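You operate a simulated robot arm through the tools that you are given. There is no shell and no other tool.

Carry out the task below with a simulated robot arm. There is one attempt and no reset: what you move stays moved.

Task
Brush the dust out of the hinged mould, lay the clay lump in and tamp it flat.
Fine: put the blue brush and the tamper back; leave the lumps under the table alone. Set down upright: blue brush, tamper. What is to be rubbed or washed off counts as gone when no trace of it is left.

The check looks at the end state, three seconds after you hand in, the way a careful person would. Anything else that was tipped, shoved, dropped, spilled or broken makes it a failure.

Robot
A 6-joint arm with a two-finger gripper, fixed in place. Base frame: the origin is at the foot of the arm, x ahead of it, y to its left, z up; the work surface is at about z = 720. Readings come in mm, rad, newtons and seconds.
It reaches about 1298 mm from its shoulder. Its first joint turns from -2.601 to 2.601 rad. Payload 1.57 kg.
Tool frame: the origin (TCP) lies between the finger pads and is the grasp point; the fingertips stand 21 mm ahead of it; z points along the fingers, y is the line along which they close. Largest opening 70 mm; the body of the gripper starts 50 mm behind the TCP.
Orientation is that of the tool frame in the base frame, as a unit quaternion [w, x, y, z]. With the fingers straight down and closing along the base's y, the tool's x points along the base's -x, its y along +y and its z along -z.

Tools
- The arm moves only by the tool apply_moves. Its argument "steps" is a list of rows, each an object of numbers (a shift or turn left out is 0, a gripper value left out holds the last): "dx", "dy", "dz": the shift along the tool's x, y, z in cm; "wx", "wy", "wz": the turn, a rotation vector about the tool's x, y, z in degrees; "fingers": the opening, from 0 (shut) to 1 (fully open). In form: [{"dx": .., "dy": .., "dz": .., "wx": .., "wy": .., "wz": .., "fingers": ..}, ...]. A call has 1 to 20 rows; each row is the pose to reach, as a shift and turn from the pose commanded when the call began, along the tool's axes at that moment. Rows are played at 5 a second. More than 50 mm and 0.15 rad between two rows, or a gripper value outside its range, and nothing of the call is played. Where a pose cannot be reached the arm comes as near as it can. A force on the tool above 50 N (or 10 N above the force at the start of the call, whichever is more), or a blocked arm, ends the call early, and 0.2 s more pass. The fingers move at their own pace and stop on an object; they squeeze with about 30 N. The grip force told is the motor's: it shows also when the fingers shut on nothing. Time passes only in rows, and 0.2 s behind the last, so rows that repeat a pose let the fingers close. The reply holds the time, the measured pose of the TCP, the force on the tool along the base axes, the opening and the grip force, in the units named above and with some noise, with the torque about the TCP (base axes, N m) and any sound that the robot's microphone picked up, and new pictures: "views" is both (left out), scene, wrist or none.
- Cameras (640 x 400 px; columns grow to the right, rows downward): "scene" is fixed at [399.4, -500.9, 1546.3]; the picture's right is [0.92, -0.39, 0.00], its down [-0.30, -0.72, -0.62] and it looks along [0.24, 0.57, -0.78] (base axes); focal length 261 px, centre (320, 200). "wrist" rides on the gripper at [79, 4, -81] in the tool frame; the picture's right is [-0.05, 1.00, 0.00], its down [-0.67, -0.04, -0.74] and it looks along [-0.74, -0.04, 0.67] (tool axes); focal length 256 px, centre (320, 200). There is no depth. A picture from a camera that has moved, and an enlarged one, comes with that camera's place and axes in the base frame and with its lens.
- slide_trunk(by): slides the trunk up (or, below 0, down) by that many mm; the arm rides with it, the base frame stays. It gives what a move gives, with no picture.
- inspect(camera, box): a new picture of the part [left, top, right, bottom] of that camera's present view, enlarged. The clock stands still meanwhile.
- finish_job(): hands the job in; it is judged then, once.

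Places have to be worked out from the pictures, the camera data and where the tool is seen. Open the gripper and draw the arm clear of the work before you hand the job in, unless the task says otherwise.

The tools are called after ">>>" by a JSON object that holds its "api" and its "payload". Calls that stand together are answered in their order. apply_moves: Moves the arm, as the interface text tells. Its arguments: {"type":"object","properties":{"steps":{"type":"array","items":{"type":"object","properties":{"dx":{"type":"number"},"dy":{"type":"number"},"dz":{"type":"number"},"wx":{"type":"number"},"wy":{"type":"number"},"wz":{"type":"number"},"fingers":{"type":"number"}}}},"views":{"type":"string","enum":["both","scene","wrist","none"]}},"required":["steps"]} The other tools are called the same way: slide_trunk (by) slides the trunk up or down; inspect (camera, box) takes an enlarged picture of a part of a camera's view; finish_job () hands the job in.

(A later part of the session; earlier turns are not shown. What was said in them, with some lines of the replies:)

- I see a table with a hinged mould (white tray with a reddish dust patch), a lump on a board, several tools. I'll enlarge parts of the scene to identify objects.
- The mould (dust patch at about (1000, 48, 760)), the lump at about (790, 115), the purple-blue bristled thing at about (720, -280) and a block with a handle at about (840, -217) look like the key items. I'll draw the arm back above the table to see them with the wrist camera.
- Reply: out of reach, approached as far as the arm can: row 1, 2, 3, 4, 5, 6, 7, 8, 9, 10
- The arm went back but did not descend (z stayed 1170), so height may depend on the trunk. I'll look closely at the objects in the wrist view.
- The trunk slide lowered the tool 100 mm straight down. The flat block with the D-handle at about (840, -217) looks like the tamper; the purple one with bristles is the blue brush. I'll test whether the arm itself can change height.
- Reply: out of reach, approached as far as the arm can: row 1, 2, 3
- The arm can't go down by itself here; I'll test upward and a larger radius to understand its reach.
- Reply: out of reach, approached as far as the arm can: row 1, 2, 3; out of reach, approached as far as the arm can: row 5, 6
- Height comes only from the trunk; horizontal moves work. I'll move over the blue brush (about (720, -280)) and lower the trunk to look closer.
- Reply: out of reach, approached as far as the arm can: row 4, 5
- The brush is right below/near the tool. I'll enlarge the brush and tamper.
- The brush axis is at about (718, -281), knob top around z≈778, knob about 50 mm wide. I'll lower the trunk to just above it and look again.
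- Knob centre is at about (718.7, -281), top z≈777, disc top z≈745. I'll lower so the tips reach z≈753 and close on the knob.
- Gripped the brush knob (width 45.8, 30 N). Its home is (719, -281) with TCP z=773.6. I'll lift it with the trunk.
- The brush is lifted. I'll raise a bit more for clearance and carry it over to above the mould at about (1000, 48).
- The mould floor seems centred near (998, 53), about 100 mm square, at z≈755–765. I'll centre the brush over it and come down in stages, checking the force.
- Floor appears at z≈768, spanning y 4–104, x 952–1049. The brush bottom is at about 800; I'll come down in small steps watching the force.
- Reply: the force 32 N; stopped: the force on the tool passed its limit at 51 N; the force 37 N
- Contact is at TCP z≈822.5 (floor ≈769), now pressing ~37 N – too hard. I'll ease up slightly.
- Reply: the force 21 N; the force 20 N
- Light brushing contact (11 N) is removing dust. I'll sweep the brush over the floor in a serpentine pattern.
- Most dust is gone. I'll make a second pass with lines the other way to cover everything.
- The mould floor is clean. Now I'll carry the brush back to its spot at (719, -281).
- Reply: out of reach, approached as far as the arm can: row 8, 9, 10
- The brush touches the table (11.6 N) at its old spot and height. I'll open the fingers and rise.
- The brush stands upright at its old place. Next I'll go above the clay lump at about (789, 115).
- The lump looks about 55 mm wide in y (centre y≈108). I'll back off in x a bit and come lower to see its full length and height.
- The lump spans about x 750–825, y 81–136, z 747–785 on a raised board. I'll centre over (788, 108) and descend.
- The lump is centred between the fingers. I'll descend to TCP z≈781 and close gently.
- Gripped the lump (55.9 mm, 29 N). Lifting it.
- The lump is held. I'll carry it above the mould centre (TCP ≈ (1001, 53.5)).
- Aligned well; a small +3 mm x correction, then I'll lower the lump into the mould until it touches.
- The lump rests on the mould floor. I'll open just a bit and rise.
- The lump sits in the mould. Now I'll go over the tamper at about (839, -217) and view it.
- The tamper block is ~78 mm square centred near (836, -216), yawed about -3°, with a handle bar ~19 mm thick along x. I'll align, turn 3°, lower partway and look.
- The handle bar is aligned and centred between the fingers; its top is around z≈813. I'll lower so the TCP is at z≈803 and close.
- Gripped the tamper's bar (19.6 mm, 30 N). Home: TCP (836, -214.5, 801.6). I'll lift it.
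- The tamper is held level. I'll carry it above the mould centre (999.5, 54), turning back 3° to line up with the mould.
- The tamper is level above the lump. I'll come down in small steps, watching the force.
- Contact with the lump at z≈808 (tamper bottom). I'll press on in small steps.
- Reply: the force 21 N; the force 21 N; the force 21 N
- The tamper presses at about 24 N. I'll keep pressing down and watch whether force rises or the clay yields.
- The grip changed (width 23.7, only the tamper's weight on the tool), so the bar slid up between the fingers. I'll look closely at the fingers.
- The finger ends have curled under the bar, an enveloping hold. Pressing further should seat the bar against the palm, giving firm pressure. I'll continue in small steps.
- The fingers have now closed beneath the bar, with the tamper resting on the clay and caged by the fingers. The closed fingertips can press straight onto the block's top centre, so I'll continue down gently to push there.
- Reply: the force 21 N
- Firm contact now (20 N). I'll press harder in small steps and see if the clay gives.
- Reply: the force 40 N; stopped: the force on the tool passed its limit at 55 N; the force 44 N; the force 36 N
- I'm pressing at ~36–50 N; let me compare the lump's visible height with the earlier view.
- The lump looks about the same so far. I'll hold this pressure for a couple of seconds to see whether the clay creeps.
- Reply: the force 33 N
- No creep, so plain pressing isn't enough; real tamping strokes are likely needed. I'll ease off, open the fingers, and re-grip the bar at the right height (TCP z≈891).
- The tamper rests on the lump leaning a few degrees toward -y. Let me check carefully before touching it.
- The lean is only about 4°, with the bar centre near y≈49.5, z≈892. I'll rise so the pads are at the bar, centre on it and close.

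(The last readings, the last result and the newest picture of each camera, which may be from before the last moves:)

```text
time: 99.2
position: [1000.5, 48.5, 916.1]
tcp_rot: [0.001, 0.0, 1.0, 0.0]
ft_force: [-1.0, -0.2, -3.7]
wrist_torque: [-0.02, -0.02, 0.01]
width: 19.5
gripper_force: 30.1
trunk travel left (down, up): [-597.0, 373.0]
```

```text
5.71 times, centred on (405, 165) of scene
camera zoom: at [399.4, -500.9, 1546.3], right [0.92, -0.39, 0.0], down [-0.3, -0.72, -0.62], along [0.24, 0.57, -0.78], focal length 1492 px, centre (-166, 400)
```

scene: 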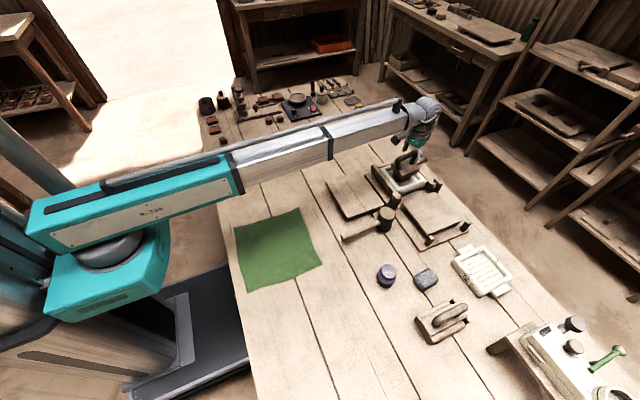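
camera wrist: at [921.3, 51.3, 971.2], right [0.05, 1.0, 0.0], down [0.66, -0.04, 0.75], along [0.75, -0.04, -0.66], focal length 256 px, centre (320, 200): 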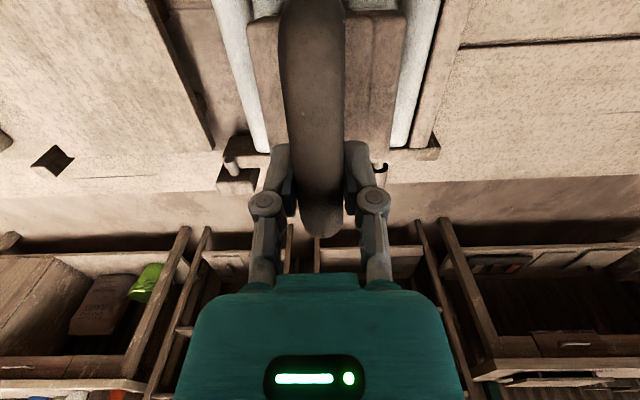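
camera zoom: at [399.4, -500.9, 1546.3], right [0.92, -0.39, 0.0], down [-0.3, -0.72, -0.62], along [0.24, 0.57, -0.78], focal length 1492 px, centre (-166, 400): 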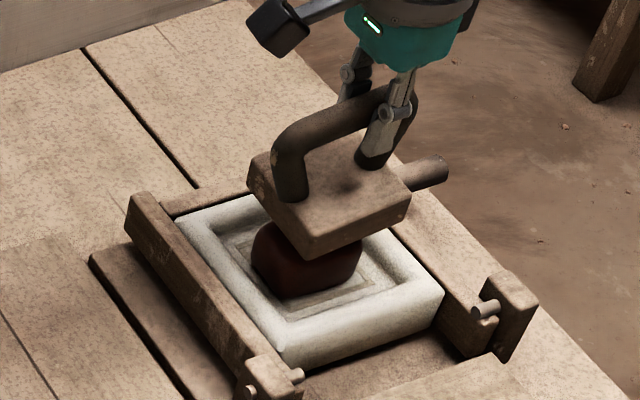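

The tamper is re-gripped and lifted clear. Now a quick tamping stroke down onto the lump.

>>> {"api": "slide_trunk", "payload": {"by": -31}}

>>> {"api": "inspect", "payload": {"camera": "scene", "box": [375, 130, 435, 200]}}

```text
time: 99.9
position: [999.2, 47.6, 883.7]
tcp_rot: [0.002, 0.001, 1.0, 0.0]
ft_force: [-0.6, 3.4, 2.7]
wrist_torque: [0.09, 0.33, -0.14]
width: 19.4
gripper_force: 29.9
trunk travel left (down, up): [-566.0, 404.0]
```

```text
5.71 times, centred on (405, 165) of scene
camera zoom: at [399.4, -500.9, 1546.3], right [0.92, -0.39, 0.0], down [-0.3, -0.72, -0.62], along [0.24, 0.57, -0.78], focal length 1492 px, centre (-166, 400)
```

zoom: 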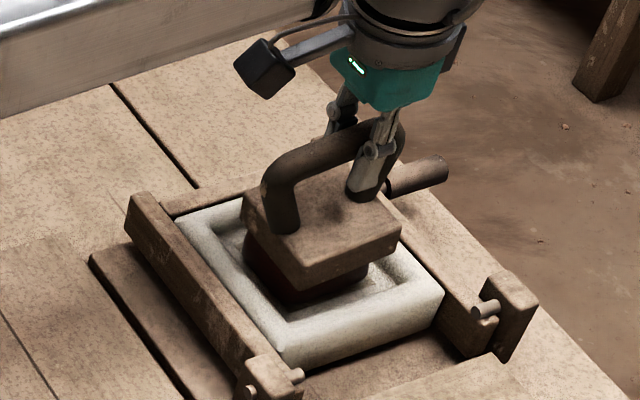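

The quick stroke worked: the lump is visibly lower and wider. I'll repeat strokes.

>>> {"api": "slide_trunk", "payload": {"by": 25}}

>>> {"api": "inspect", "payload": {"camera": "scene", "box": [375, 130, 435, 200]}}

>>> {"api": "slide_trunk", "payload": {"by": -32}}

>>> {"api": "inspect", "payload": {"camera": "scene", "box": [375, 130, 435, 200]}}

```text
time: 100.6
position: [1002.9, 48.8, 909.1]
tcp_rot: [0.002, 0.001, 1.0, 0.0]
ft_force: [-0.3, -0.7, -4.1]
wrist_torque: [-0.01, -0.03, 0.03]
width: 19.4
gripper_force: 30.2
trunk travel left (down, up): [-591.0, 379.0]
```

```text
5.71 times, centred on (405, 165) of scene
camera zoom: at [399.4, -500.9, 1546.3], right [0.92, -0.39, 0.0], down [-0.3, -0.72, -0.62], along [0.24, 0.57, -0.78], focal length 1492 px, centre (-166, 400)
```

zoom: 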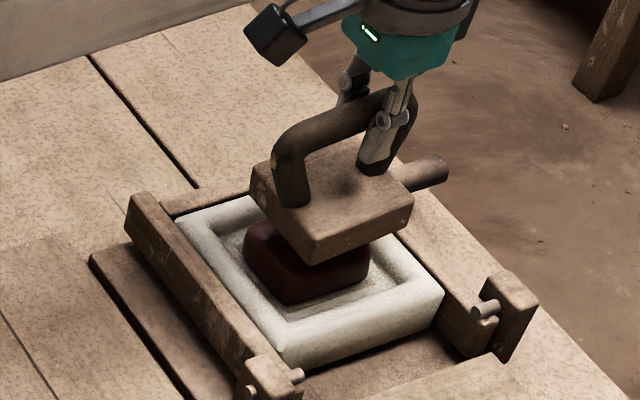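

```text
time: 101.4
position: [1001.0, 48.7, 877.6]
tcp_rot: [0.002, 0.001, 1.0, 0.0]
ft_force: [0.6, 0.6, -1.5]
wrist_torque: [0.16, 0.06, -0.05]
width: 19.5
gripper_force: 30.4
trunk travel left (down, up): [-559.0, 411.0]
```

```text
5.71 times, centred on (405, 165) of scene
camera zoom: at [399.4, -500.9, 1546.3], right [0.92, -0.39, 0.0], down [-0.3, -0.72, -0.62], along [0.24, 0.57, -0.78], focal length 1492 px, centre (-166, 400)
```

zoom: 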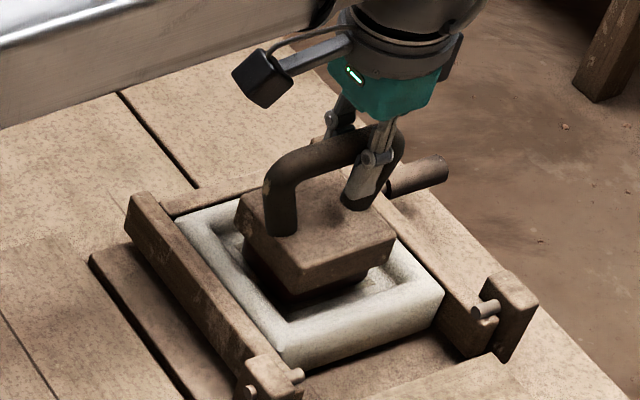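

Each stroke lowers it. Continuing.

>>> {"api": "slide_trunk", "payload": {"by": 25}}

>>> {"api": "apply_moves", "payload": {"steps": [{"dy": 0.3}]}}

>>> {"api": "inspect", "payload": {"camera": "scene", "box": [375, 130, 435, 200]}}

>>> {"api": "slide_trunk", "payload": {"by": -32}}

>>> {"api": "inspect", "payload": {"camera": "scene", "box": [375, 130, 435, 200]}}

```text
time: 102.1
position: [1001.2, 47.9, 902.1]
tcp_rot: [0.002, 0.001, 1.0, 0.0]
ft_force: [-0.3, 0.4, -3.7]
wrist_torque: [-0.02, -0.03, -0.01]
width: 19.1
gripper_force: 29.6
trunk travel left (down, up): [-584.0, 386.0]
```

```text
time: 102.5
position: [1001.9, 51.8, 903.8]
tcp_rot: [0.001, 0.001, 1.0, 0.0]
ft_force: [-0.2, 0.4, -3.3]
wrist_torque: [0.0, -0.04, -0.02]
width: 19.3
gripper_force: 30.5
trunk travel left (down, up): [-584.0, 386.0]
camera wrist: at [921.8, 54.2, 982.8], right [0.05, 1.0, 0.0], down [0.66, -0.04, 0.75], along [0.75, -0.04, -0.66], focal length 256 px, centre (320, 200)
```

scene: 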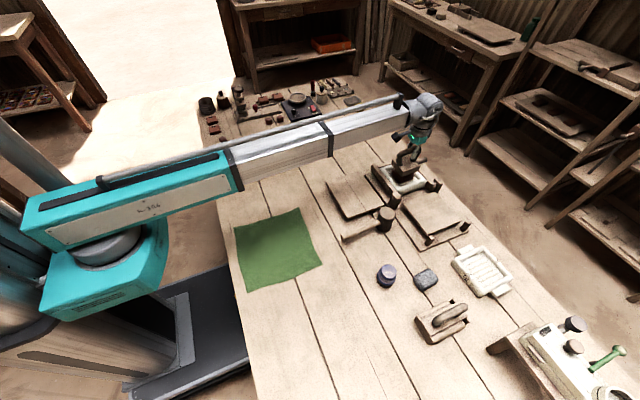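
wrist: 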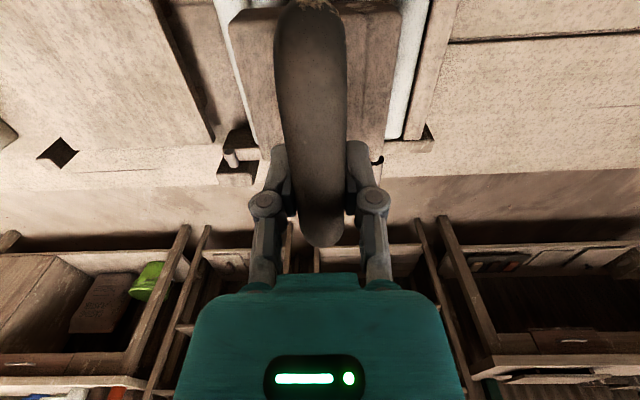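

```text
5.71 times, centred on (405, 165) of scene
camera zoom: at [399.4, -500.9, 1546.3], right [0.92, -0.39, 0.0], down [-0.3, -0.72, -0.62], along [0.24, 0.57, -0.78], focal length 1492 px, centre (-166, 400)
```

zoom: 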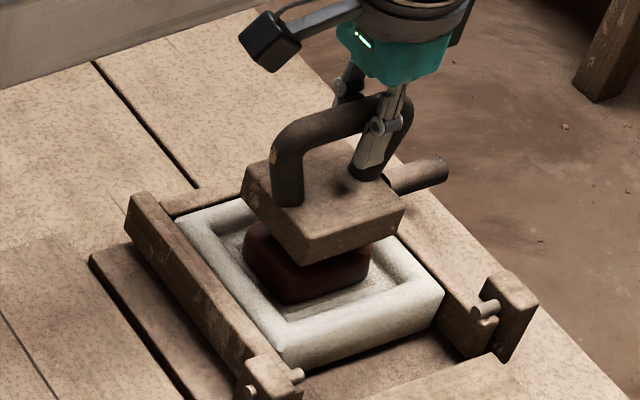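

```text
time: 103.3
position: [1001.5, 51.1, 870.9]
tcp_rot: [0.002, 0.001, 1.0, 0.0]
ft_force: [-0.6, 0.3, -4.2]
wrist_torque: [-0.02, -0.06, 0.0]
width: 19.0
gripper_force: 30.1
trunk travel left (down, up): [-552.0, 418.0]
```

```text
5.71 times, centred on (405, 165) of scene
camera zoom: at [399.4, -500.9, 1546.3], right [0.92, -0.39, 0.0], down [-0.3, -0.72, -0.62], along [0.24, 0.57, -0.78], focal length 1492 px, centre (-166, 400)
```

zoom: 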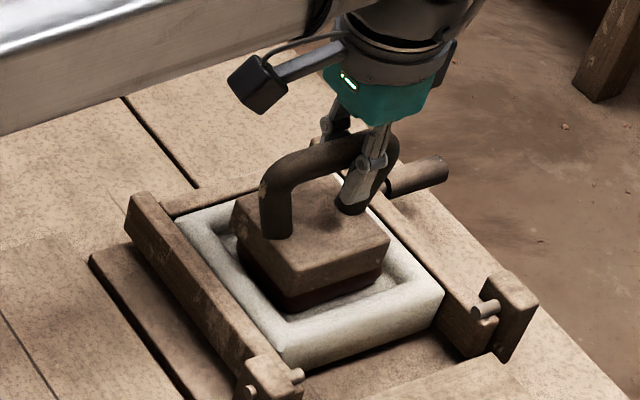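

>>> {"api": "slide_trunk", "payload": {"by": 25}}

>>> {"api": "inspect", "payload": {"camera": "scene", "box": [375, 130, 435, 200]}}

>>> {"api": "slide_trunk", "payload": {"by": -31}}

>>> {"api": "inspect", "payload": {"camera": "scene", "box": [375, 130, 435, 200]}}

```text
time: 104.0
position: [1000.9, 50.7, 894.2]
tcp_rot: [0.002, 0.0, 1.0, -0.001]
ft_force: [-0.5, -0.2, -3.8]
wrist_torque: [0.02, -0.05, 0.0]
width: 19.0
gripper_force: 30.0
trunk travel left (down, up): [-577.0, 393.0]
```

```text
5.71 times, centred on (405, 165) of scene
camera zoom: at [399.4, -500.9, 1546.3], right [0.92, -0.39, 0.0], down [-0.3, -0.72, -0.62], along [0.24, 0.57, -0.78], focal length 1492 px, centre (-166, 400)
```

zoom: 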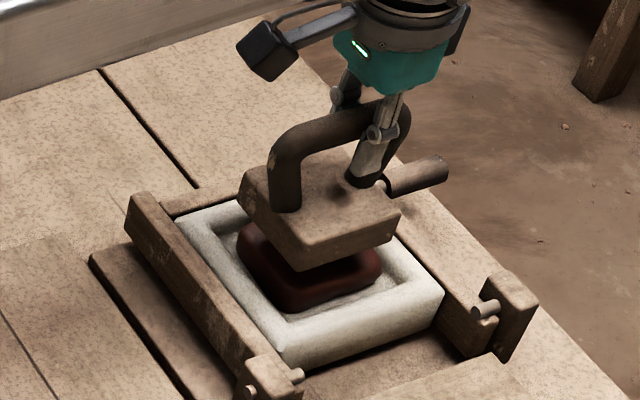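

```text
time: 104.7
position: [1001.3, 51.6, 864.0]
tcp_rot: [0.002, 0.001, 1.0, 0.0]
ft_force: [-1.7, 0.7, -3.2]
wrist_torque: [0.0, -0.04, 0.0]
width: 20.1
gripper_force: 29.7
trunk travel left (down, up): [-546.0, 424.0]
```

```text
5.71 times, centred on (405, 165) of scene
camera zoom: at [399.4, -500.9, 1546.3], right [0.92, -0.39, 0.0], down [-0.3, -0.72, -0.62], along [0.24, 0.57, -0.78], focal length 1492 px, centre (-166, 400)
```

zoom: 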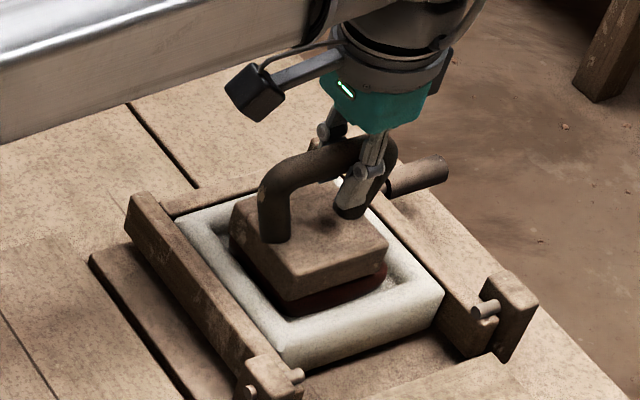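

>>> {"api": "slide_trunk", "payload": {"by": 25}}

>>> {"api": "apply_moves", "payload": {"steps": [{"dx": 0}], "views": "wrist"}}

>>> {"api": "inspect", "payload": {"camera": "scene", "box": [375, 130, 435, 200]}}

>>> {"api": "inspect", "payload": {"camera": "wrist", "box": [190, 0, 450, 250]}}

```text
time: 105.5
position: [1001.4, 51.4, 890.9]
tcp_rot: [0.002, 0.001, 1.0, 0.0]
ft_force: [0.5, -0.6, -5.5]
wrist_torque: [0.01, -0.05, 0.01]
width: 18.9
gripper_force: 29.8
trunk travel left (down, up): [-571.0, 399.0]
```

```text
time: 105.8
position: [1000.5, 50.5, 888.5]
tcp_rot: [0.001, 0.001, 1.0, 0.0]
ft_force: [0.4, 1.1, -3.9]
wrist_torque: [-0.02, -0.05, 0.02]
width: 19.1
gripper_force: 30.1
trunk travel left (down, up): [-571.0, 399.0]
camera wrist: at [921.7, 54.3, 969.8], right [0.05, 1.0, 0.0], down [0.66, -0.04, 0.75], along [0.75, -0.04, -0.66], focal length 256 px, centre (320, 200)
```

wrist: 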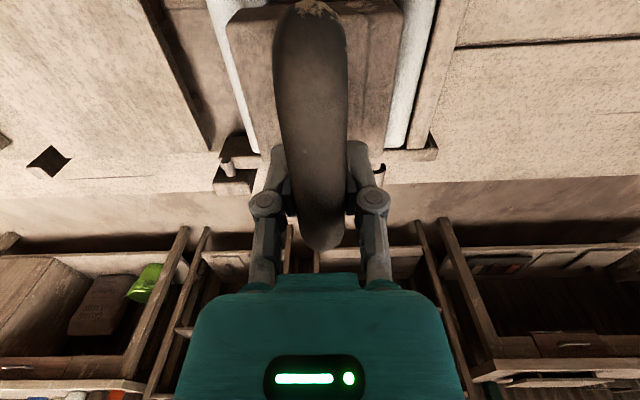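

```text
5.71 times, centred on (405, 165) of scene
camera zoom: at [399.4, -500.9, 1546.3], right [0.92, -0.39, 0.0], down [-0.3, -0.72, -0.62], along [0.24, 0.57, -0.78], focal length 1492 px, centre (-166, 400)
```

zoom: 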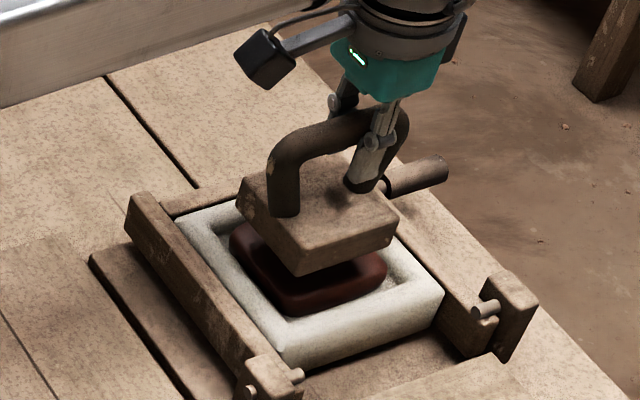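

```text
1.60 times, centred on (320, 125) of wrist
camera zoom: at [921.7, 54.3, 969.8], right [0.05, 1.0, 0.0], down [0.66, -0.04, 0.75], along [0.75, -0.04, -0.66], focal length 410 px, centre (320, 320)
```

zoom: 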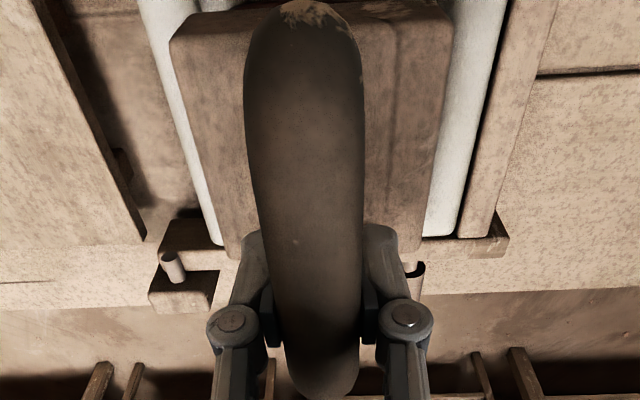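

The clay is spreading evenly. Next stroke.

>>> {"api": "slide_trunk", "payload": {"by": -31}}

>>> {"api": "slide_trunk", "payload": {"by": 25}}

>>> {"api": "inspect", "payload": {"camera": "scene", "box": [375, 130, 435, 200]}}

```text
time: 106.6
position: [1001.6, 51.2, 858.4]
tcp_rot: [0.002, 0.001, 1.0, 0.0]
ft_force: [-0.8, -0.9, -3.4]
wrist_torque: [0.0, -0.02, -0.01]
width: 20.9
gripper_force: 29.5
trunk travel left (down, up): [-540.0, 430.0]
```

```text
time: 107.3
position: [1001.8, 50.4, 883.9]
tcp_rot: [0.002, 0.001, 1.0, 0.0]
ft_force: [-0.5, -0.3, -3.3]
wrist_torque: [-0.02, -0.04, -0.03]
width: 20.6
gripper_force: 30.4
trunk travel left (down, up): [-565.0, 405.0]
```

```text
5.71 times, centred on (405, 165) of scene
camera zoom: at [399.4, -500.9, 1546.3], right [0.92, -0.39, 0.0], down [-0.3, -0.72, -0.62], along [0.24, 0.57, -0.78], focal length 1492 px, centre (-166, 400)
```

zoom: 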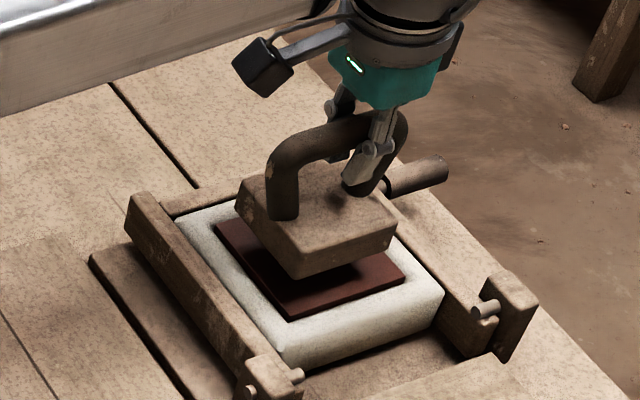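

The clay is now a flat slab filling the mould. I'll raise the tamper and inspect both the slab and the grip.

>>> {"api": "slide_trunk", "payload": {"by": 60}}

>>> {"api": "apply_moves", "payload": {"steps": [{"dx": 0}]}}

>>> {"api": "inspect", "payload": {"camera": "scene", "box": [375, 120, 435, 200]}}

>>> {"api": "inspect", "payload": {"camera": "wrist", "box": [190, 0, 450, 280]}}

```text
time: 108.3
position: [1002.1, 51.3, 943.8]
tcp_rot: [0.001, 0.0, 1.0, 0.0]
ft_force: [-0.1, 0.5, -4.6]
wrist_torque: [0.01, -0.06, -0.04]
width: 20.5
gripper_force: 29.9
trunk travel left (down, up): [-625.0, 345.0]
```

```text
time: 108.7
position: [1001.7, 50.8, 943.1]
tcp_rot: [0.002, 0.001, 1.0, 0.0]
ft_force: [0.5, -0.1, -3.8]
wrist_torque: [0.03, -0.02, -0.02]
width: 20.7
gripper_force: 30.3
trunk travel left (down, up): [-625.0, 345.0]
camera wrist: at [921.8, 54.3, 1023.8], right [0.05, 1.0, 0.0], down [0.66, -0.04, 0.75], along [0.75, -0.04, -0.66], focal length 256 px, centre (320, 200)
```

scene: 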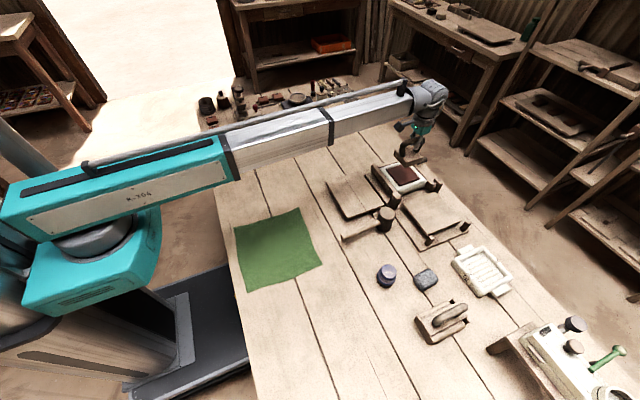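
wrist: 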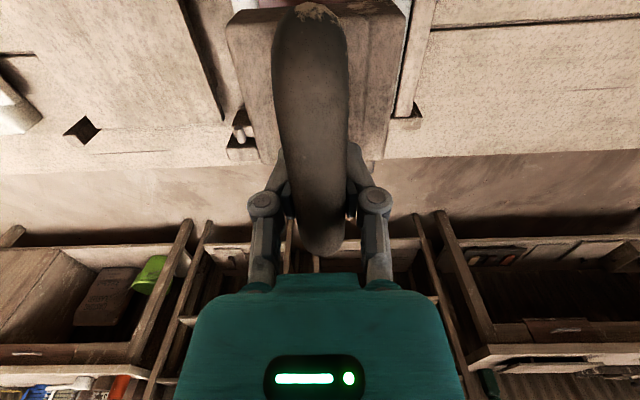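

```text
5.00 times, centred on (405, 160) of scene
camera zoom: at [399.4, -500.9, 1546.3], right [0.92, -0.39, 0.0], down [-0.3, -0.72, -0.62], along [0.24, 0.57, -0.78], focal length 1305 px, centre (-105, 400)
```

zoom: 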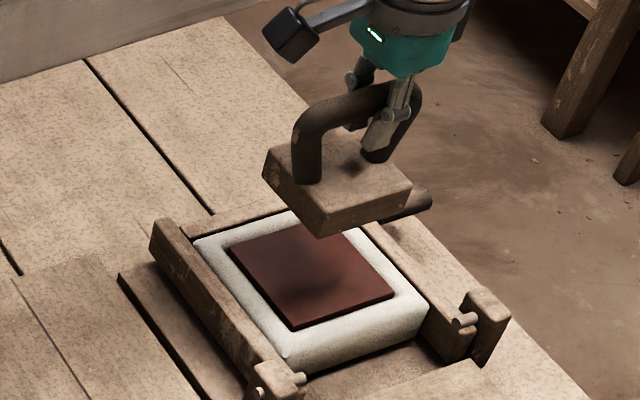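

```text
1.43 times, centred on (320, 140) of wrist
camera zoom: at [921.8, 54.3, 1023.8], right [0.05, 1.0, 0.0], down [0.66, -0.04, 0.75], along [0.75, -0.04, -0.66], focal length 366 px, centre (320, 286)
```

zoom: 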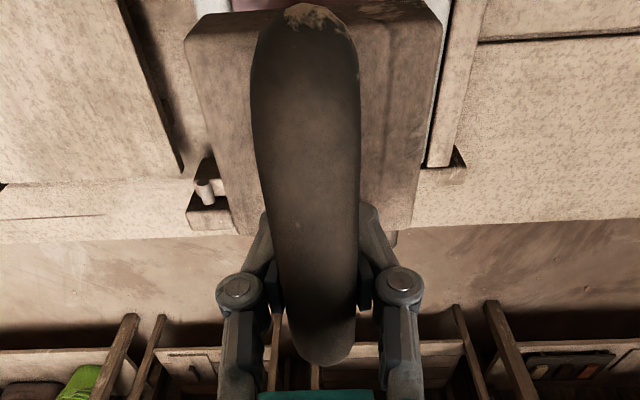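

The slab is flat and fills the mould. Now I'll carry the tamper back above its home, turning 3° back; it sits about 10 mm toward -x in the grip so I aim TCP at x≈846.

>>> {"api": "apply_moves", "payload": {"steps": [{"dx": 1.95, "dy": -3.32}, {"dx": 3.9, "dy": -6.63, "wz": 0.5}, {"dx": 5.84, "dy": -9.95, "wz": 1}, {"dx": 7.79, "dy": -13.27, "wz": 1.5}, {"dx": 9.73, "dy": -16.58, "wz": 2}, {"dx": 11.68, "dy": -19.9, "wz": 2.5}, {"dx": 13.62, "dy": -23.2, "wz": 3}, {"dx": 15.57, "dy": -26.53, "wz": 3}, {"dx": 15.57, "dy": -26.53, "wz": 3}]}}

>>> {"api": "inspect", "payload": {"camera": "scene", "box": [375, 140, 435, 200]}}

>>> {"api": "inspect", "payload": {"camera": "scene", "box": [370, 200, 450, 280]}}

```text
time: 110.7
position: [845.6, -216.3, 943.4]
tcp_rot: [0.003, 0.026, 1.0, 0.0]
ft_force: [0.7, -0.9, -2.8]
wrist_torque: [0.03, -0.06, -0.01]
width: 20.7
gripper_force: 29.6
trunk travel left (down, up): [-625.0, 345.0]
camera wrist: at [766.6, -209.1, 1024.0], right [0.11, 0.99, 0.0], down [0.66, -0.07, 0.75], along [0.74, -0.08, -0.66], focal length 256 px, centre (320, 200)
```

scene: 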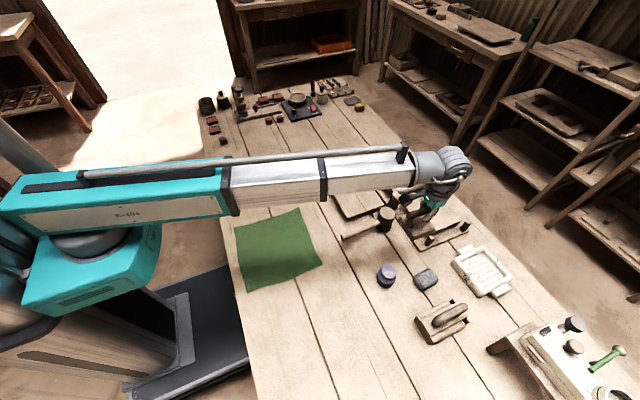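
wrist: 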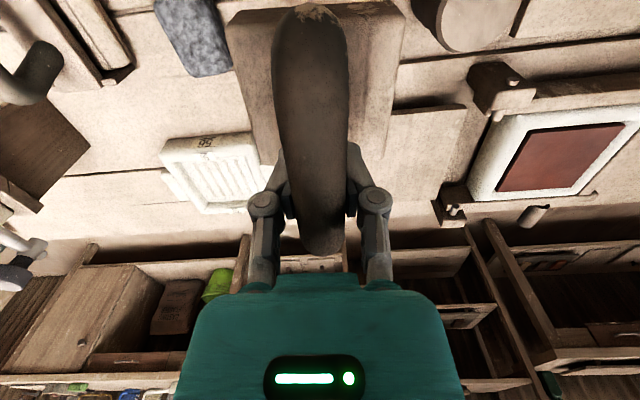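

```text
6.67 times, centred on (405, 170) of scene
camera zoom: at [399.4, -500.9, 1546.3], right [0.92, -0.39, 0.0], down [-0.3, -0.72, -0.62], along [0.24, 0.57, -0.78], focal length 1740 px, centre (-247, 400)
```

zoom: 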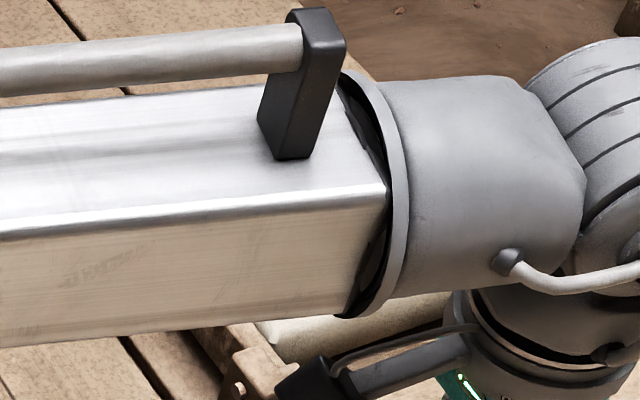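

```text
5.00 times, centred on (410, 240) of scene
camera zoom: at [399.4, -500.9, 1546.3], right [0.92, -0.39, 0.0], down [-0.3, -0.72, -0.62], along [0.24, 0.57, -0.78], focal length 1305 px, centre (-130, 0)
```

zoom: 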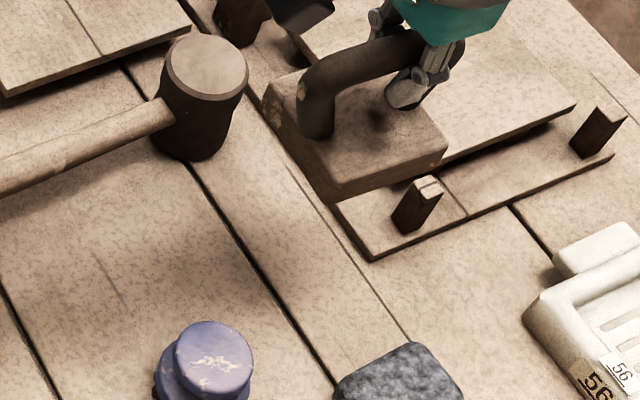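

I'll lower to ~30 mm above the table and compare with the original position; the mould's base plate edge is close by.

>>> {"api": "slide_trunk", "payload": {"by": -120}}

>>> {"api": "apply_moves", "payload": {"steps": [{"dx": 0}]}}

>>> {"api": "inspect", "payload": {"camera": "scene", "box": [370, 200, 450, 280]}}

>>> {"api": "inspect", "payload": {"camera": "wrist", "box": [190, 0, 450, 280]}}

```text
time: 112.2
position: [847.0, -216.0, 824.3]
tcp_rot: [0.002, 0.027, 1.0, 0.0]
ft_force: [0.5, 0.5, -3.8]
wrist_torque: [0.0, -0.05, 0.02]
width: 20.8
gripper_force: 29.9
trunk travel left (down, up): [-505.0, 465.0]
```

```text
time: 112.6
position: [846.0, -215.2, 823.6]
tcp_rot: [0.001, 0.028, 1.0, 0.0]
ft_force: [0.1, -0.2, -4.0]
wrist_torque: [0.02, -0.07, -0.01]
width: 20.8
gripper_force: 30.1
trunk travel left (down, up): [-505.0, 465.0]
camera wrist: at [766.7, -208.7, 904.0], right [0.11, 0.99, 0.0], down [0.66, -0.07, 0.75], along [0.74, -0.08, -0.66], focal length 256 px, centre (320, 200)
```

scene: 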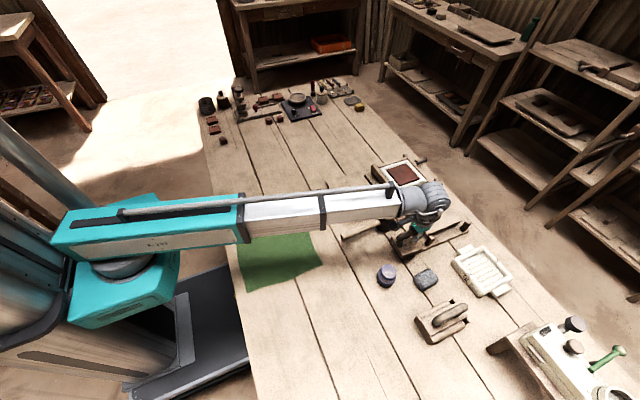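
wrist: 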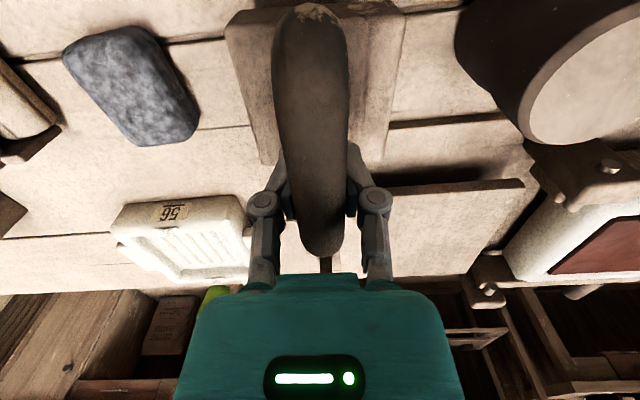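

```text
5.00 times, centred on (410, 240) of scene
camera zoom: at [399.4, -500.9, 1546.3], right [0.92, -0.39, 0.0], down [-0.3, -0.72, -0.62], along [0.24, 0.57, -0.78], focal length 1305 px, centre (-130, 0)
```

zoom: 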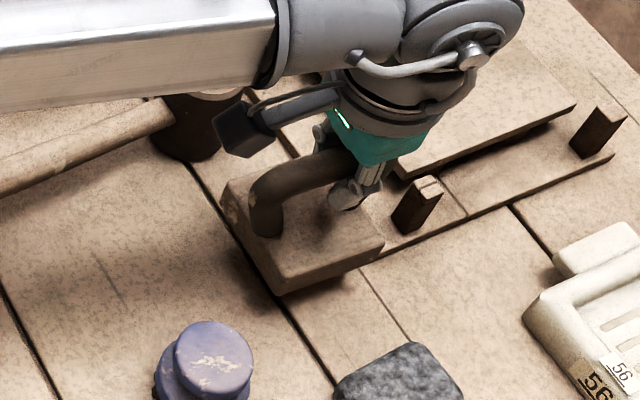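

```text
1.43 times, centred on (320, 140) of wrist
camera zoom: at [766.7, -208.7, 904.0], right [0.11, 0.99, 0.0], down [0.66, -0.07, 0.75], along [0.74, -0.08, -0.66], focal length 366 px, centre (320, 286)
```

zoom: 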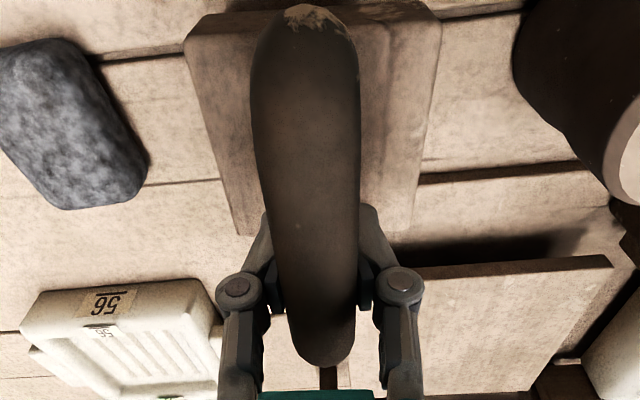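

The tamper is within 2–3 mm of its home spot. A small shift toward -x for safety, then lower slowly to the table.

>>> {"api": "apply_moves", "payload": {"steps": [{"dx": 0.25}], "views": "none"}}

>>> {"api": "slide_trunk", "payload": {"by": -22}}

>>> {"api": "slide_trunk", "payload": {"by": -3}}

>>> {"api": "inspect", "payload": {"camera": "scene", "box": [370, 200, 450, 280]}}

```text
time: 113.0
position: [843.3, -215.3, 823.5]
tcp_rot: [0.001, 0.025, 1.0, 0.0]
ft_force: [0.3, -0.4, -3.5]
wrist_torque: [-0.01, -0.04, -0.02]
width: 21.0
gripper_force: 30.3
trunk travel left (down, up): [-505.0, 465.0]
```

```text
time: 113.7
position: [843.1, -216.1, 802.1]
tcp_rot: [0.001, 0.027, 1.0, 0.0]
ft_force: [-0.5, -0.5, -3.2]
wrist_torque: [-0.03, -0.08, -0.01]
width: 21.2
gripper_force: 30.0
trunk travel left (down, up): [-483.0, 487.0]
```

```text
time: 114.2
position: [842.8, -216.6, 800.0]
tcp_rot: [0.002, 0.027, 1.0, 0.001]
ft_force: [-0.4, 0.9, -3.9]
wrist_torque: [-0.02, -0.1, -0.01]
width: 21.0
gripper_force: 29.7
trunk travel left (down, up): [-480.0, 490.0]
```

```text
5.00 times, centred on (410, 240) of scene
camera zoom: at [399.4, -500.9, 1546.3], right [0.92, -0.39, 0.0], down [-0.3, -0.72, -0.62], along [0.24, 0.57, -0.78], focal length 1305 px, centre (-130, 0)
```

zoom: 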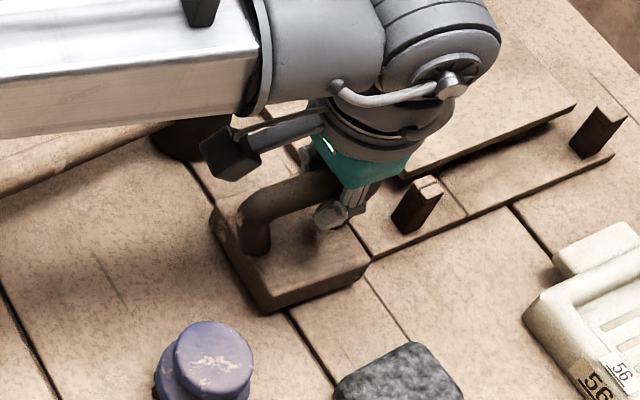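

>>> {"api": "slide_trunk", "payload": {"by": -2}}

>>> {"api": "slide_trunk", "payload": {"by": -2}}

>>> {"api": "slide_trunk", "payload": {"by": -2}}

```text
time: 114.7
position: [843.4, -215.3, 795.6]
tcp_rot: [0.002, 0.027, 1.0, -0.001]
ft_force: [-0.4, 1.0, -2.8]
wrist_torque: [0.03, -0.07, 0.0]
width: 21.4
gripper_force: 30.3
trunk travel left (down, up): [-478.0, 492.0]
```

```text
time: 115.3
position: [843.9, -215.0, 795.2]
tcp_rot: [0.002, 0.026, 1.0, 0.0]
ft_force: [-0.1, -0.3, -3.7]
wrist_torque: [-0.01, -0.05, 0.0]
width: 21.2
gripper_force: 29.9
trunk travel left (down, up): [-476.0, 494.0]
```

```text
time: 115.8
position: [842.8, -215.8, 793.5]
tcp_rot: [0.002, 0.026, 1.0, -0.001]
ft_force: [-0.8, -1.3, -3.4]
wrist_torque: [0.03, -0.02, 0.01]
width: 21.1
gripper_force: 29.8
trunk travel left (down, up): [-474.0, 496.0]
```

>>> {"api": "slide_trunk", "payload": {"by": -2}}

>>> {"api": "slide_trunk", "payload": {"by": -1.5}}

>>> {"api": "slide_trunk", "payload": {"by": -1.5}}

```text
time: 116.3
position: [842.7, -215.5, 790.3]
tcp_rot: [0.001, 0.027, 1.0, -0.001]
ft_force: [0.7, 0.0, -3.4]
wrist_torque: [-0.04, -0.02, 0.03]
width: 22.6
gripper_force: 30.1
trunk travel left (down, up): [-472.0, 498.0]
```

```text
time: 116.8
position: [843.4, -216.0, 789.9]
tcp_rot: [0.002, 0.027, 1.0, 0.0]
ft_force: [1.0, -0.7, -2.8]
wrist_torque: [0.0, 0.01, 0.04]
width: 23.5
gripper_force: 30.4
trunk travel left (down, up): [-471.0, 499.0]
```

```text
time: 117.3
position: [841.9, -214.5, 787.7]
tcp_rot: [0.003, 0.027, 1.0, -0.001]
ft_force: [1.7, -0.2, 1.8]
wrist_torque: [0.02, 0.06, 0.01]
width: 22.0
gripper_force: 30.4
trunk travel left (down, up): [-469.0, 501.0]
```

The width changes show the tamper has touched the table. Let me check it's flat before releasing.

>>> {"api": "inspect", "payload": {"camera": "scene", "box": [385, 225, 435, 275]}}

>>> {"api": "inspect", "payload": {"camera": "wrist", "box": [190, 0, 450, 280]}}

```text
8.00 times, centred on (410, 250) of scene
camera zoom: at [399.4, -500.9, 1546.3], right [0.92, -0.39, 0.0], down [-0.3, -0.72, -0.62], along [0.24, 0.57, -0.78], focal length 2088 px, centre (-400, -200)
```

zoom: 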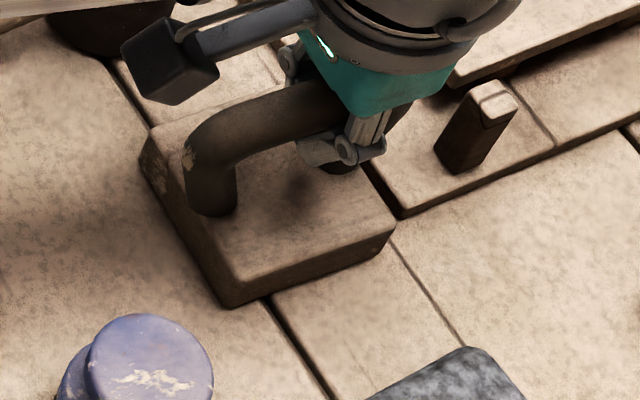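

```text
1.43 times, centred on (320, 140) of wrist
camera zoom: at [763.9, -208.4, 868.3], right [0.11, 0.99, 0.0], down [0.66, -0.07, 0.75], along [0.74, -0.08, -0.66], focal length 366 px, centre (320, 286)
```

zoom: 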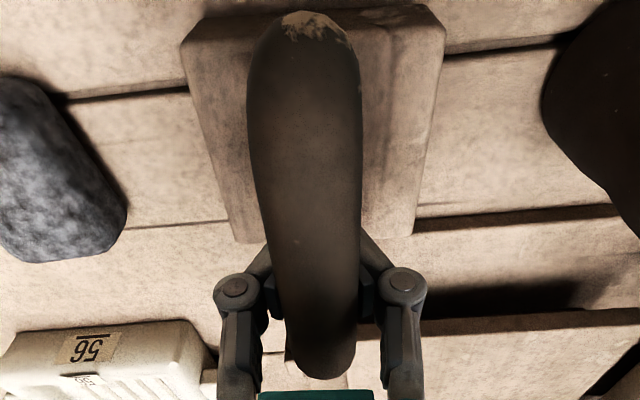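

It sits flat on the table at its old spot. I'll open the fingers fully.

>>> {"api": "apply_moves", "payload": {"steps": [{"fingers": 0.45}, {"fingers": 0.6}, {"fingers": 0.8}, {"fingers": 1.0}, {"fingers": 1.0}]}}

>>> {"api": "inspect", "payload": {"camera": "scene", "box": [385, 225, 435, 275]}}

>>> {"api": "inspect", "payload": {"camera": "wrist", "box": [190, 0, 450, 280]}}

```text
time: 118.5
position: [843.0, -216.0, 788.7]
tcp_rot: [0.003, 0.027, 1.0, 0.001]
ft_force: [-0.1, -0.4, -0.1]
wrist_torque: [0.02, -0.02, 0.01]
width: 70.0
gripper_force: 0.1
trunk travel left (down, up): [-469.0, 501.0]
camera wrist: at [763.8, -208.4, 868.3], right [0.11, 0.99, 0.0], down [0.66, -0.07, 0.75], along [0.74, -0.08, -0.66], focal length 256 px, centre (320, 200)
```

scene: 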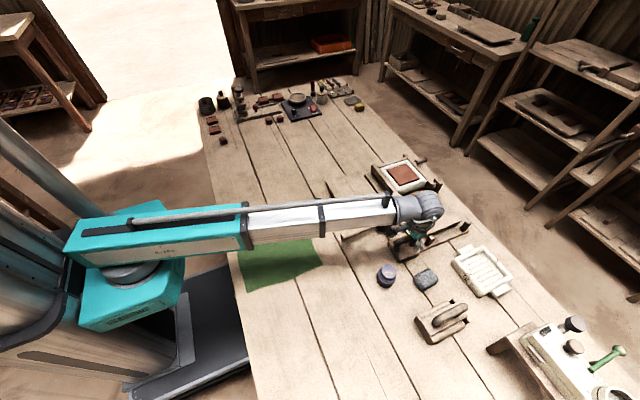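
wrist: 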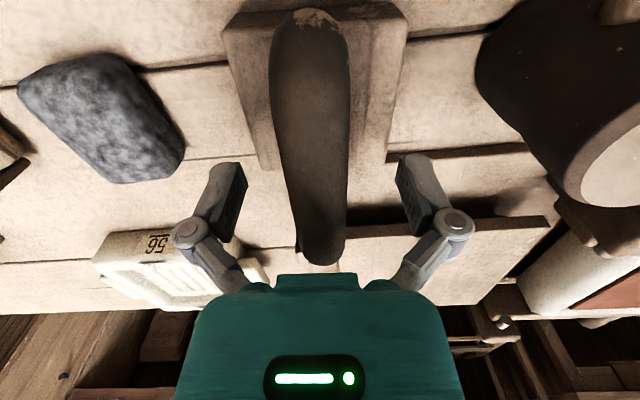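

```text
8.00 times, centred on (410, 250) of scene
camera zoom: at [399.4, -500.9, 1546.3], right [0.92, -0.39, 0.0], down [-0.3, -0.72, -0.62], along [0.24, 0.57, -0.78], focal length 2088 px, centre (-400, -200)
```

zoom: 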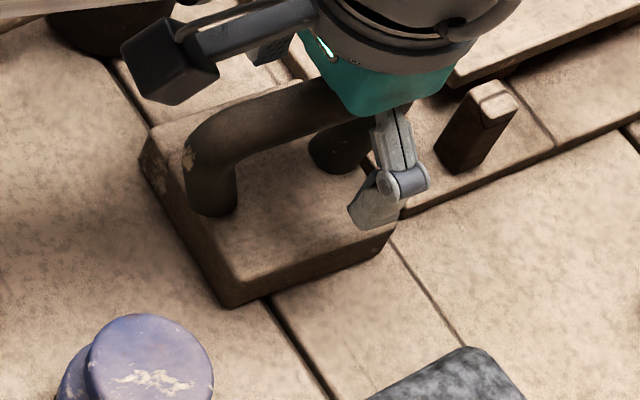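

```text
1.43 times, centred on (320, 140) of wrist
camera zoom: at [763.8, -208.4, 868.3], right [0.11, 0.99, 0.0], down [0.66, -0.07, 0.75], along [0.74, -0.08, -0.66], focal length 366 px, centre (320, 286)
```

zoom: 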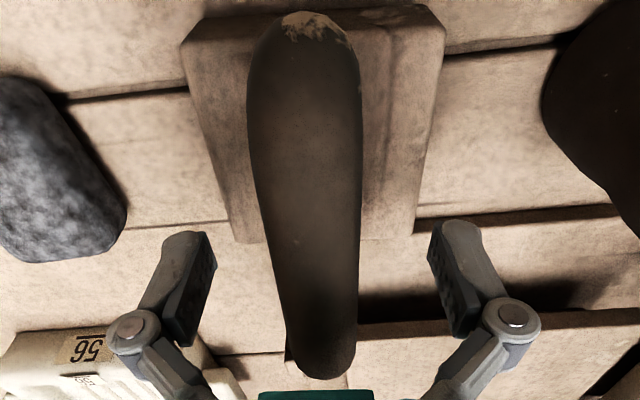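

The tamper stands free and upright. I'll rise straight up, then move the arm away and check everything.

>>> {"api": "slide_trunk", "payload": {"by": 170}}

>>> {"api": "apply_moves", "payload": {"steps": [{"dx": 3.5, "dy": 3, "wz": 0}, {"dx": 7, "dy": 6, "wz": 0}, {"dx": 10.5, "dy": 9, "wz": -1}, {"dx": 14, "dy": 12, "wz": -2}, {"dx": 17.5, "dy": 15, "wz": -3}, {"dx": 17.5, "dy": 19, "wz": -3}, {"dx": 17.5, "dy": 23, "wz": -3}, {"dx": 17.5, "dy": 27, "wz": -3}, {"dx": 17.5, "dy": 31, "wz": -3}, {"dx": 17.5, "dy": 35, "wz": -3}]}}

>>> {"api": "inspect", "payload": {"camera": "scene", "box": [310, 140, 530, 300]}}

>>> {"api": "inspect", "payload": {"camera": "scene", "box": [370, 200, 450, 280]}}

>>> {"api": "inspect", "payload": {"camera": "scene", "box": [375, 140, 435, 200]}}

```text
time: 120.4
position: [842.9, -216.0, 958.4]
tcp_rot: [0.002, 0.026, 1.0, -0.001]
ft_force: [0.5, 0.0, -0.1]
wrist_torque: [-0.02, -0.03, 0.0]
width: 70.1
gripper_force: 0.2
trunk travel left (down, up): [-639.0, 331.0]
```

```text
time: 122.6
position: [688.2, 141.1, 958.5]
tcp_rot: [0.003, 0.001, 1.0, 0.0]
ft_force: [0.0, -0.1, 1.1]
wrist_torque: [0.03, 0.0, 0.0]
width: 69.9
gripper_force: 0.0
trunk travel left (down, up): [-639.0, 331.0]
camera wrist: at [607.7, 145.1, 1038.3], right [0.06, 1.0, 0.0], down [0.66, -0.04, 0.75], along [0.75, -0.04, -0.66], focal length 256 px, centre (320, 200)
```

scene: 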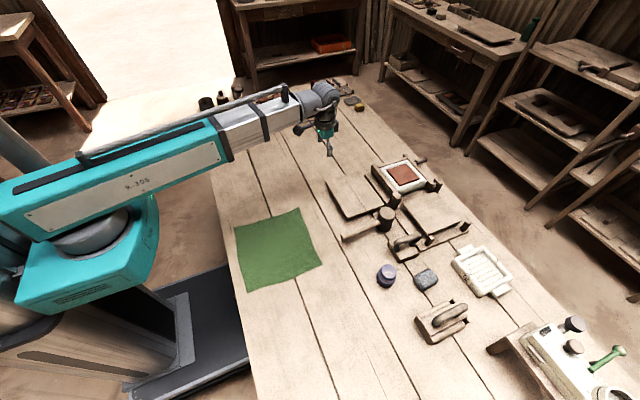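
wrist: 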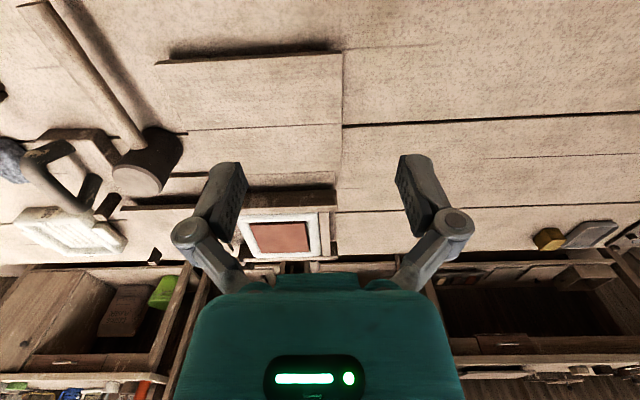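

```text
2.50 times, centred on (420, 220) of scene
camera zoom: at [399.4, -500.9, 1546.3], right [0.92, -0.39, 0.0], down [-0.3, -0.72, -0.62], along [0.24, 0.57, -0.78], focal length 653 px, centre (70, 150)
```

zoom: 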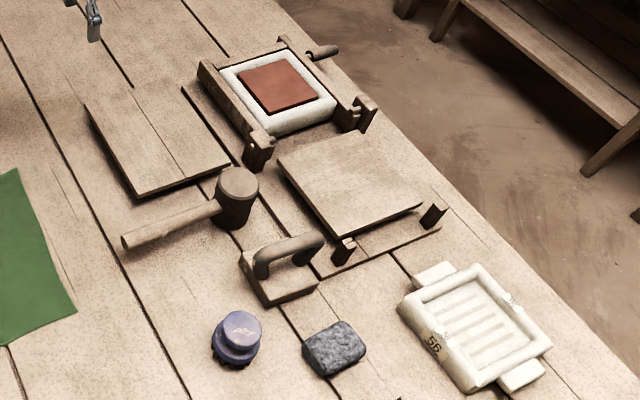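

```text
5.00 times, centred on (410, 240) of scene
camera zoom: at [399.4, -500.9, 1546.3], right [0.92, -0.39, 0.0], down [-0.3, -0.72, -0.62], along [0.24, 0.57, -0.78], focal length 1305 px, centre (-130, 0)
```

zoom: 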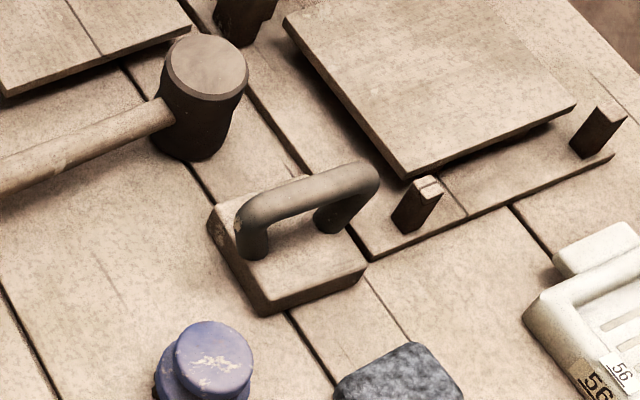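

```text
6.67 times, centred on (405, 170) of scene
camera zoom: at [399.4, -500.9, 1546.3], right [0.92, -0.39, 0.0], down [-0.3, -0.72, -0.62], along [0.24, 0.57, -0.78], focal length 1740 px, centre (-247, 400)
```

zoom: 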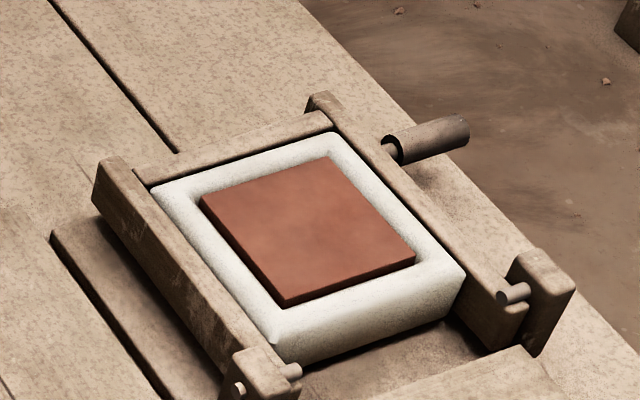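

Everything looks right: slab flat in the mould, brush and tamper upright at their places, nothing else shifted. I'll raise the arm well clear and take a last look.

>>> {"api": "slide_trunk", "payload": {"by": 210}}

>>> {"api": "apply_moves", "payload": {"steps": [{"dx": 2}, {"dx": 4}, {"dx": 4}]}}

>>> {"api": "inspect", "payload": {"camera": "scene", "box": [310, 140, 530, 300]}}

>>> {"api": "inspect", "payload": {"camera": "scene", "box": [190, 60, 380, 180]}}

```text
time: 124.9
position: [687.7, 142.6, 1168.5]
tcp_rot: [0.003, 0.001, 1.0, 0.0]
ft_force: [-0.6, -0.4, 0.1]
wrist_torque: [-0.03, 0.0, 0.0]
width: 70.2
gripper_force: 0.2
trunk travel left (down, up): [-849.0, 121.0]
```

```text
time: 125.7
position: [647.2, 143.6, 1167.8]
tcp_rot: [0.003, 0.0, 1.0, 0.0]
ft_force: [0.2, 0.5, 0.3]
wrist_torque: [-0.01, 0.0, 0.0]
width: 70.2
gripper_force: 0.1
trunk travel left (down, up): [-849.0, 121.0]
camera wrist: at [567.1, 145.6, 1248.3], right [0.05, 1.0, 0.0], down [0.66, -0.04, 0.75], along [0.75, -0.04, -0.66], focal length 256 px, centre (320, 200)
```

scene: 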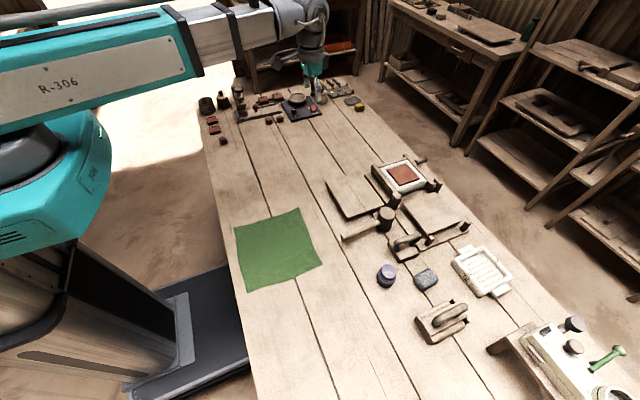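
wrist: 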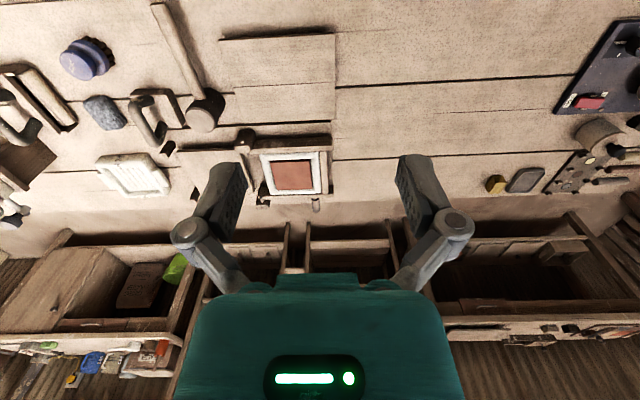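

```text
2.50 times, centred on (420, 220) of scene
camera zoom: at [399.4, -500.9, 1546.3], right [0.92, -0.39, 0.0], down [-0.3, -0.72, -0.62], along [0.24, 0.57, -0.78], focal length 653 px, centre (70, 150)
```

zoom: 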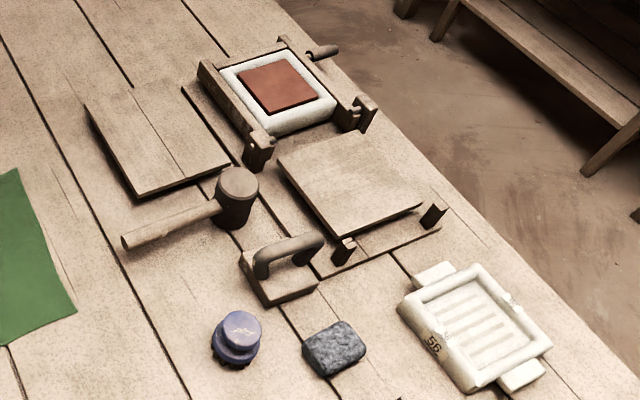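

```text
3.33 times, centred on (285, 120) of scene
camera zoom: at [399.4, -500.9, 1546.3], right [0.92, -0.39, 0.0], down [-0.3, -0.72, -0.62], along [0.24, 0.57, -0.78], focal length 870 px, centre (437, 467)
```

zoom: 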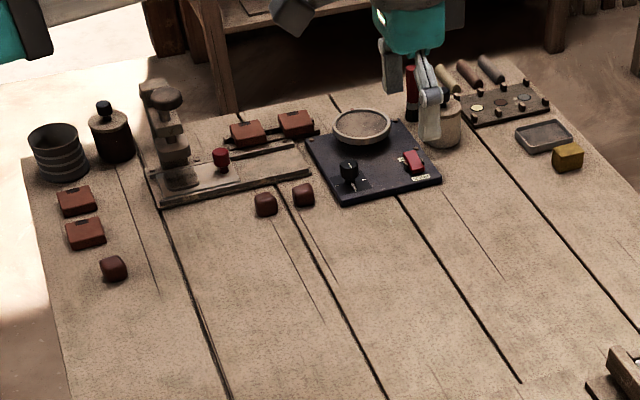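

The mould is clean and holds the flat slab. The brush and tamper stand upright at their original spots, everything else is untouched, and the open gripper is well clear. I'm handing the job in.

>>> {"api": "finish_job", "payload": {}}

```text
The job is handed in.
```

The job is done and handed in. I brushed the dust out of the hinged mould, laid the clay lump in, and tamped it into a flat slab that fills the mould.

- **Dust:** the last views before the clay went in showed no trace of dust on the mould floor.
- **Brush and tamper:** both stand upright again. The brush is on its original spot and the tamper is within about 2–3 mm of its own.
- **Everything else:** nothing else appears moved in the final pictures, and I did not touch the lumps under the table. The gripper is open and the arm is drawn clear.

The tamper's handle slipped in the gripper while I was pressing steadily, and the tamper briefly leaned on the lump. I re-gripped it and finished with quick strokes, which flattened the clay.
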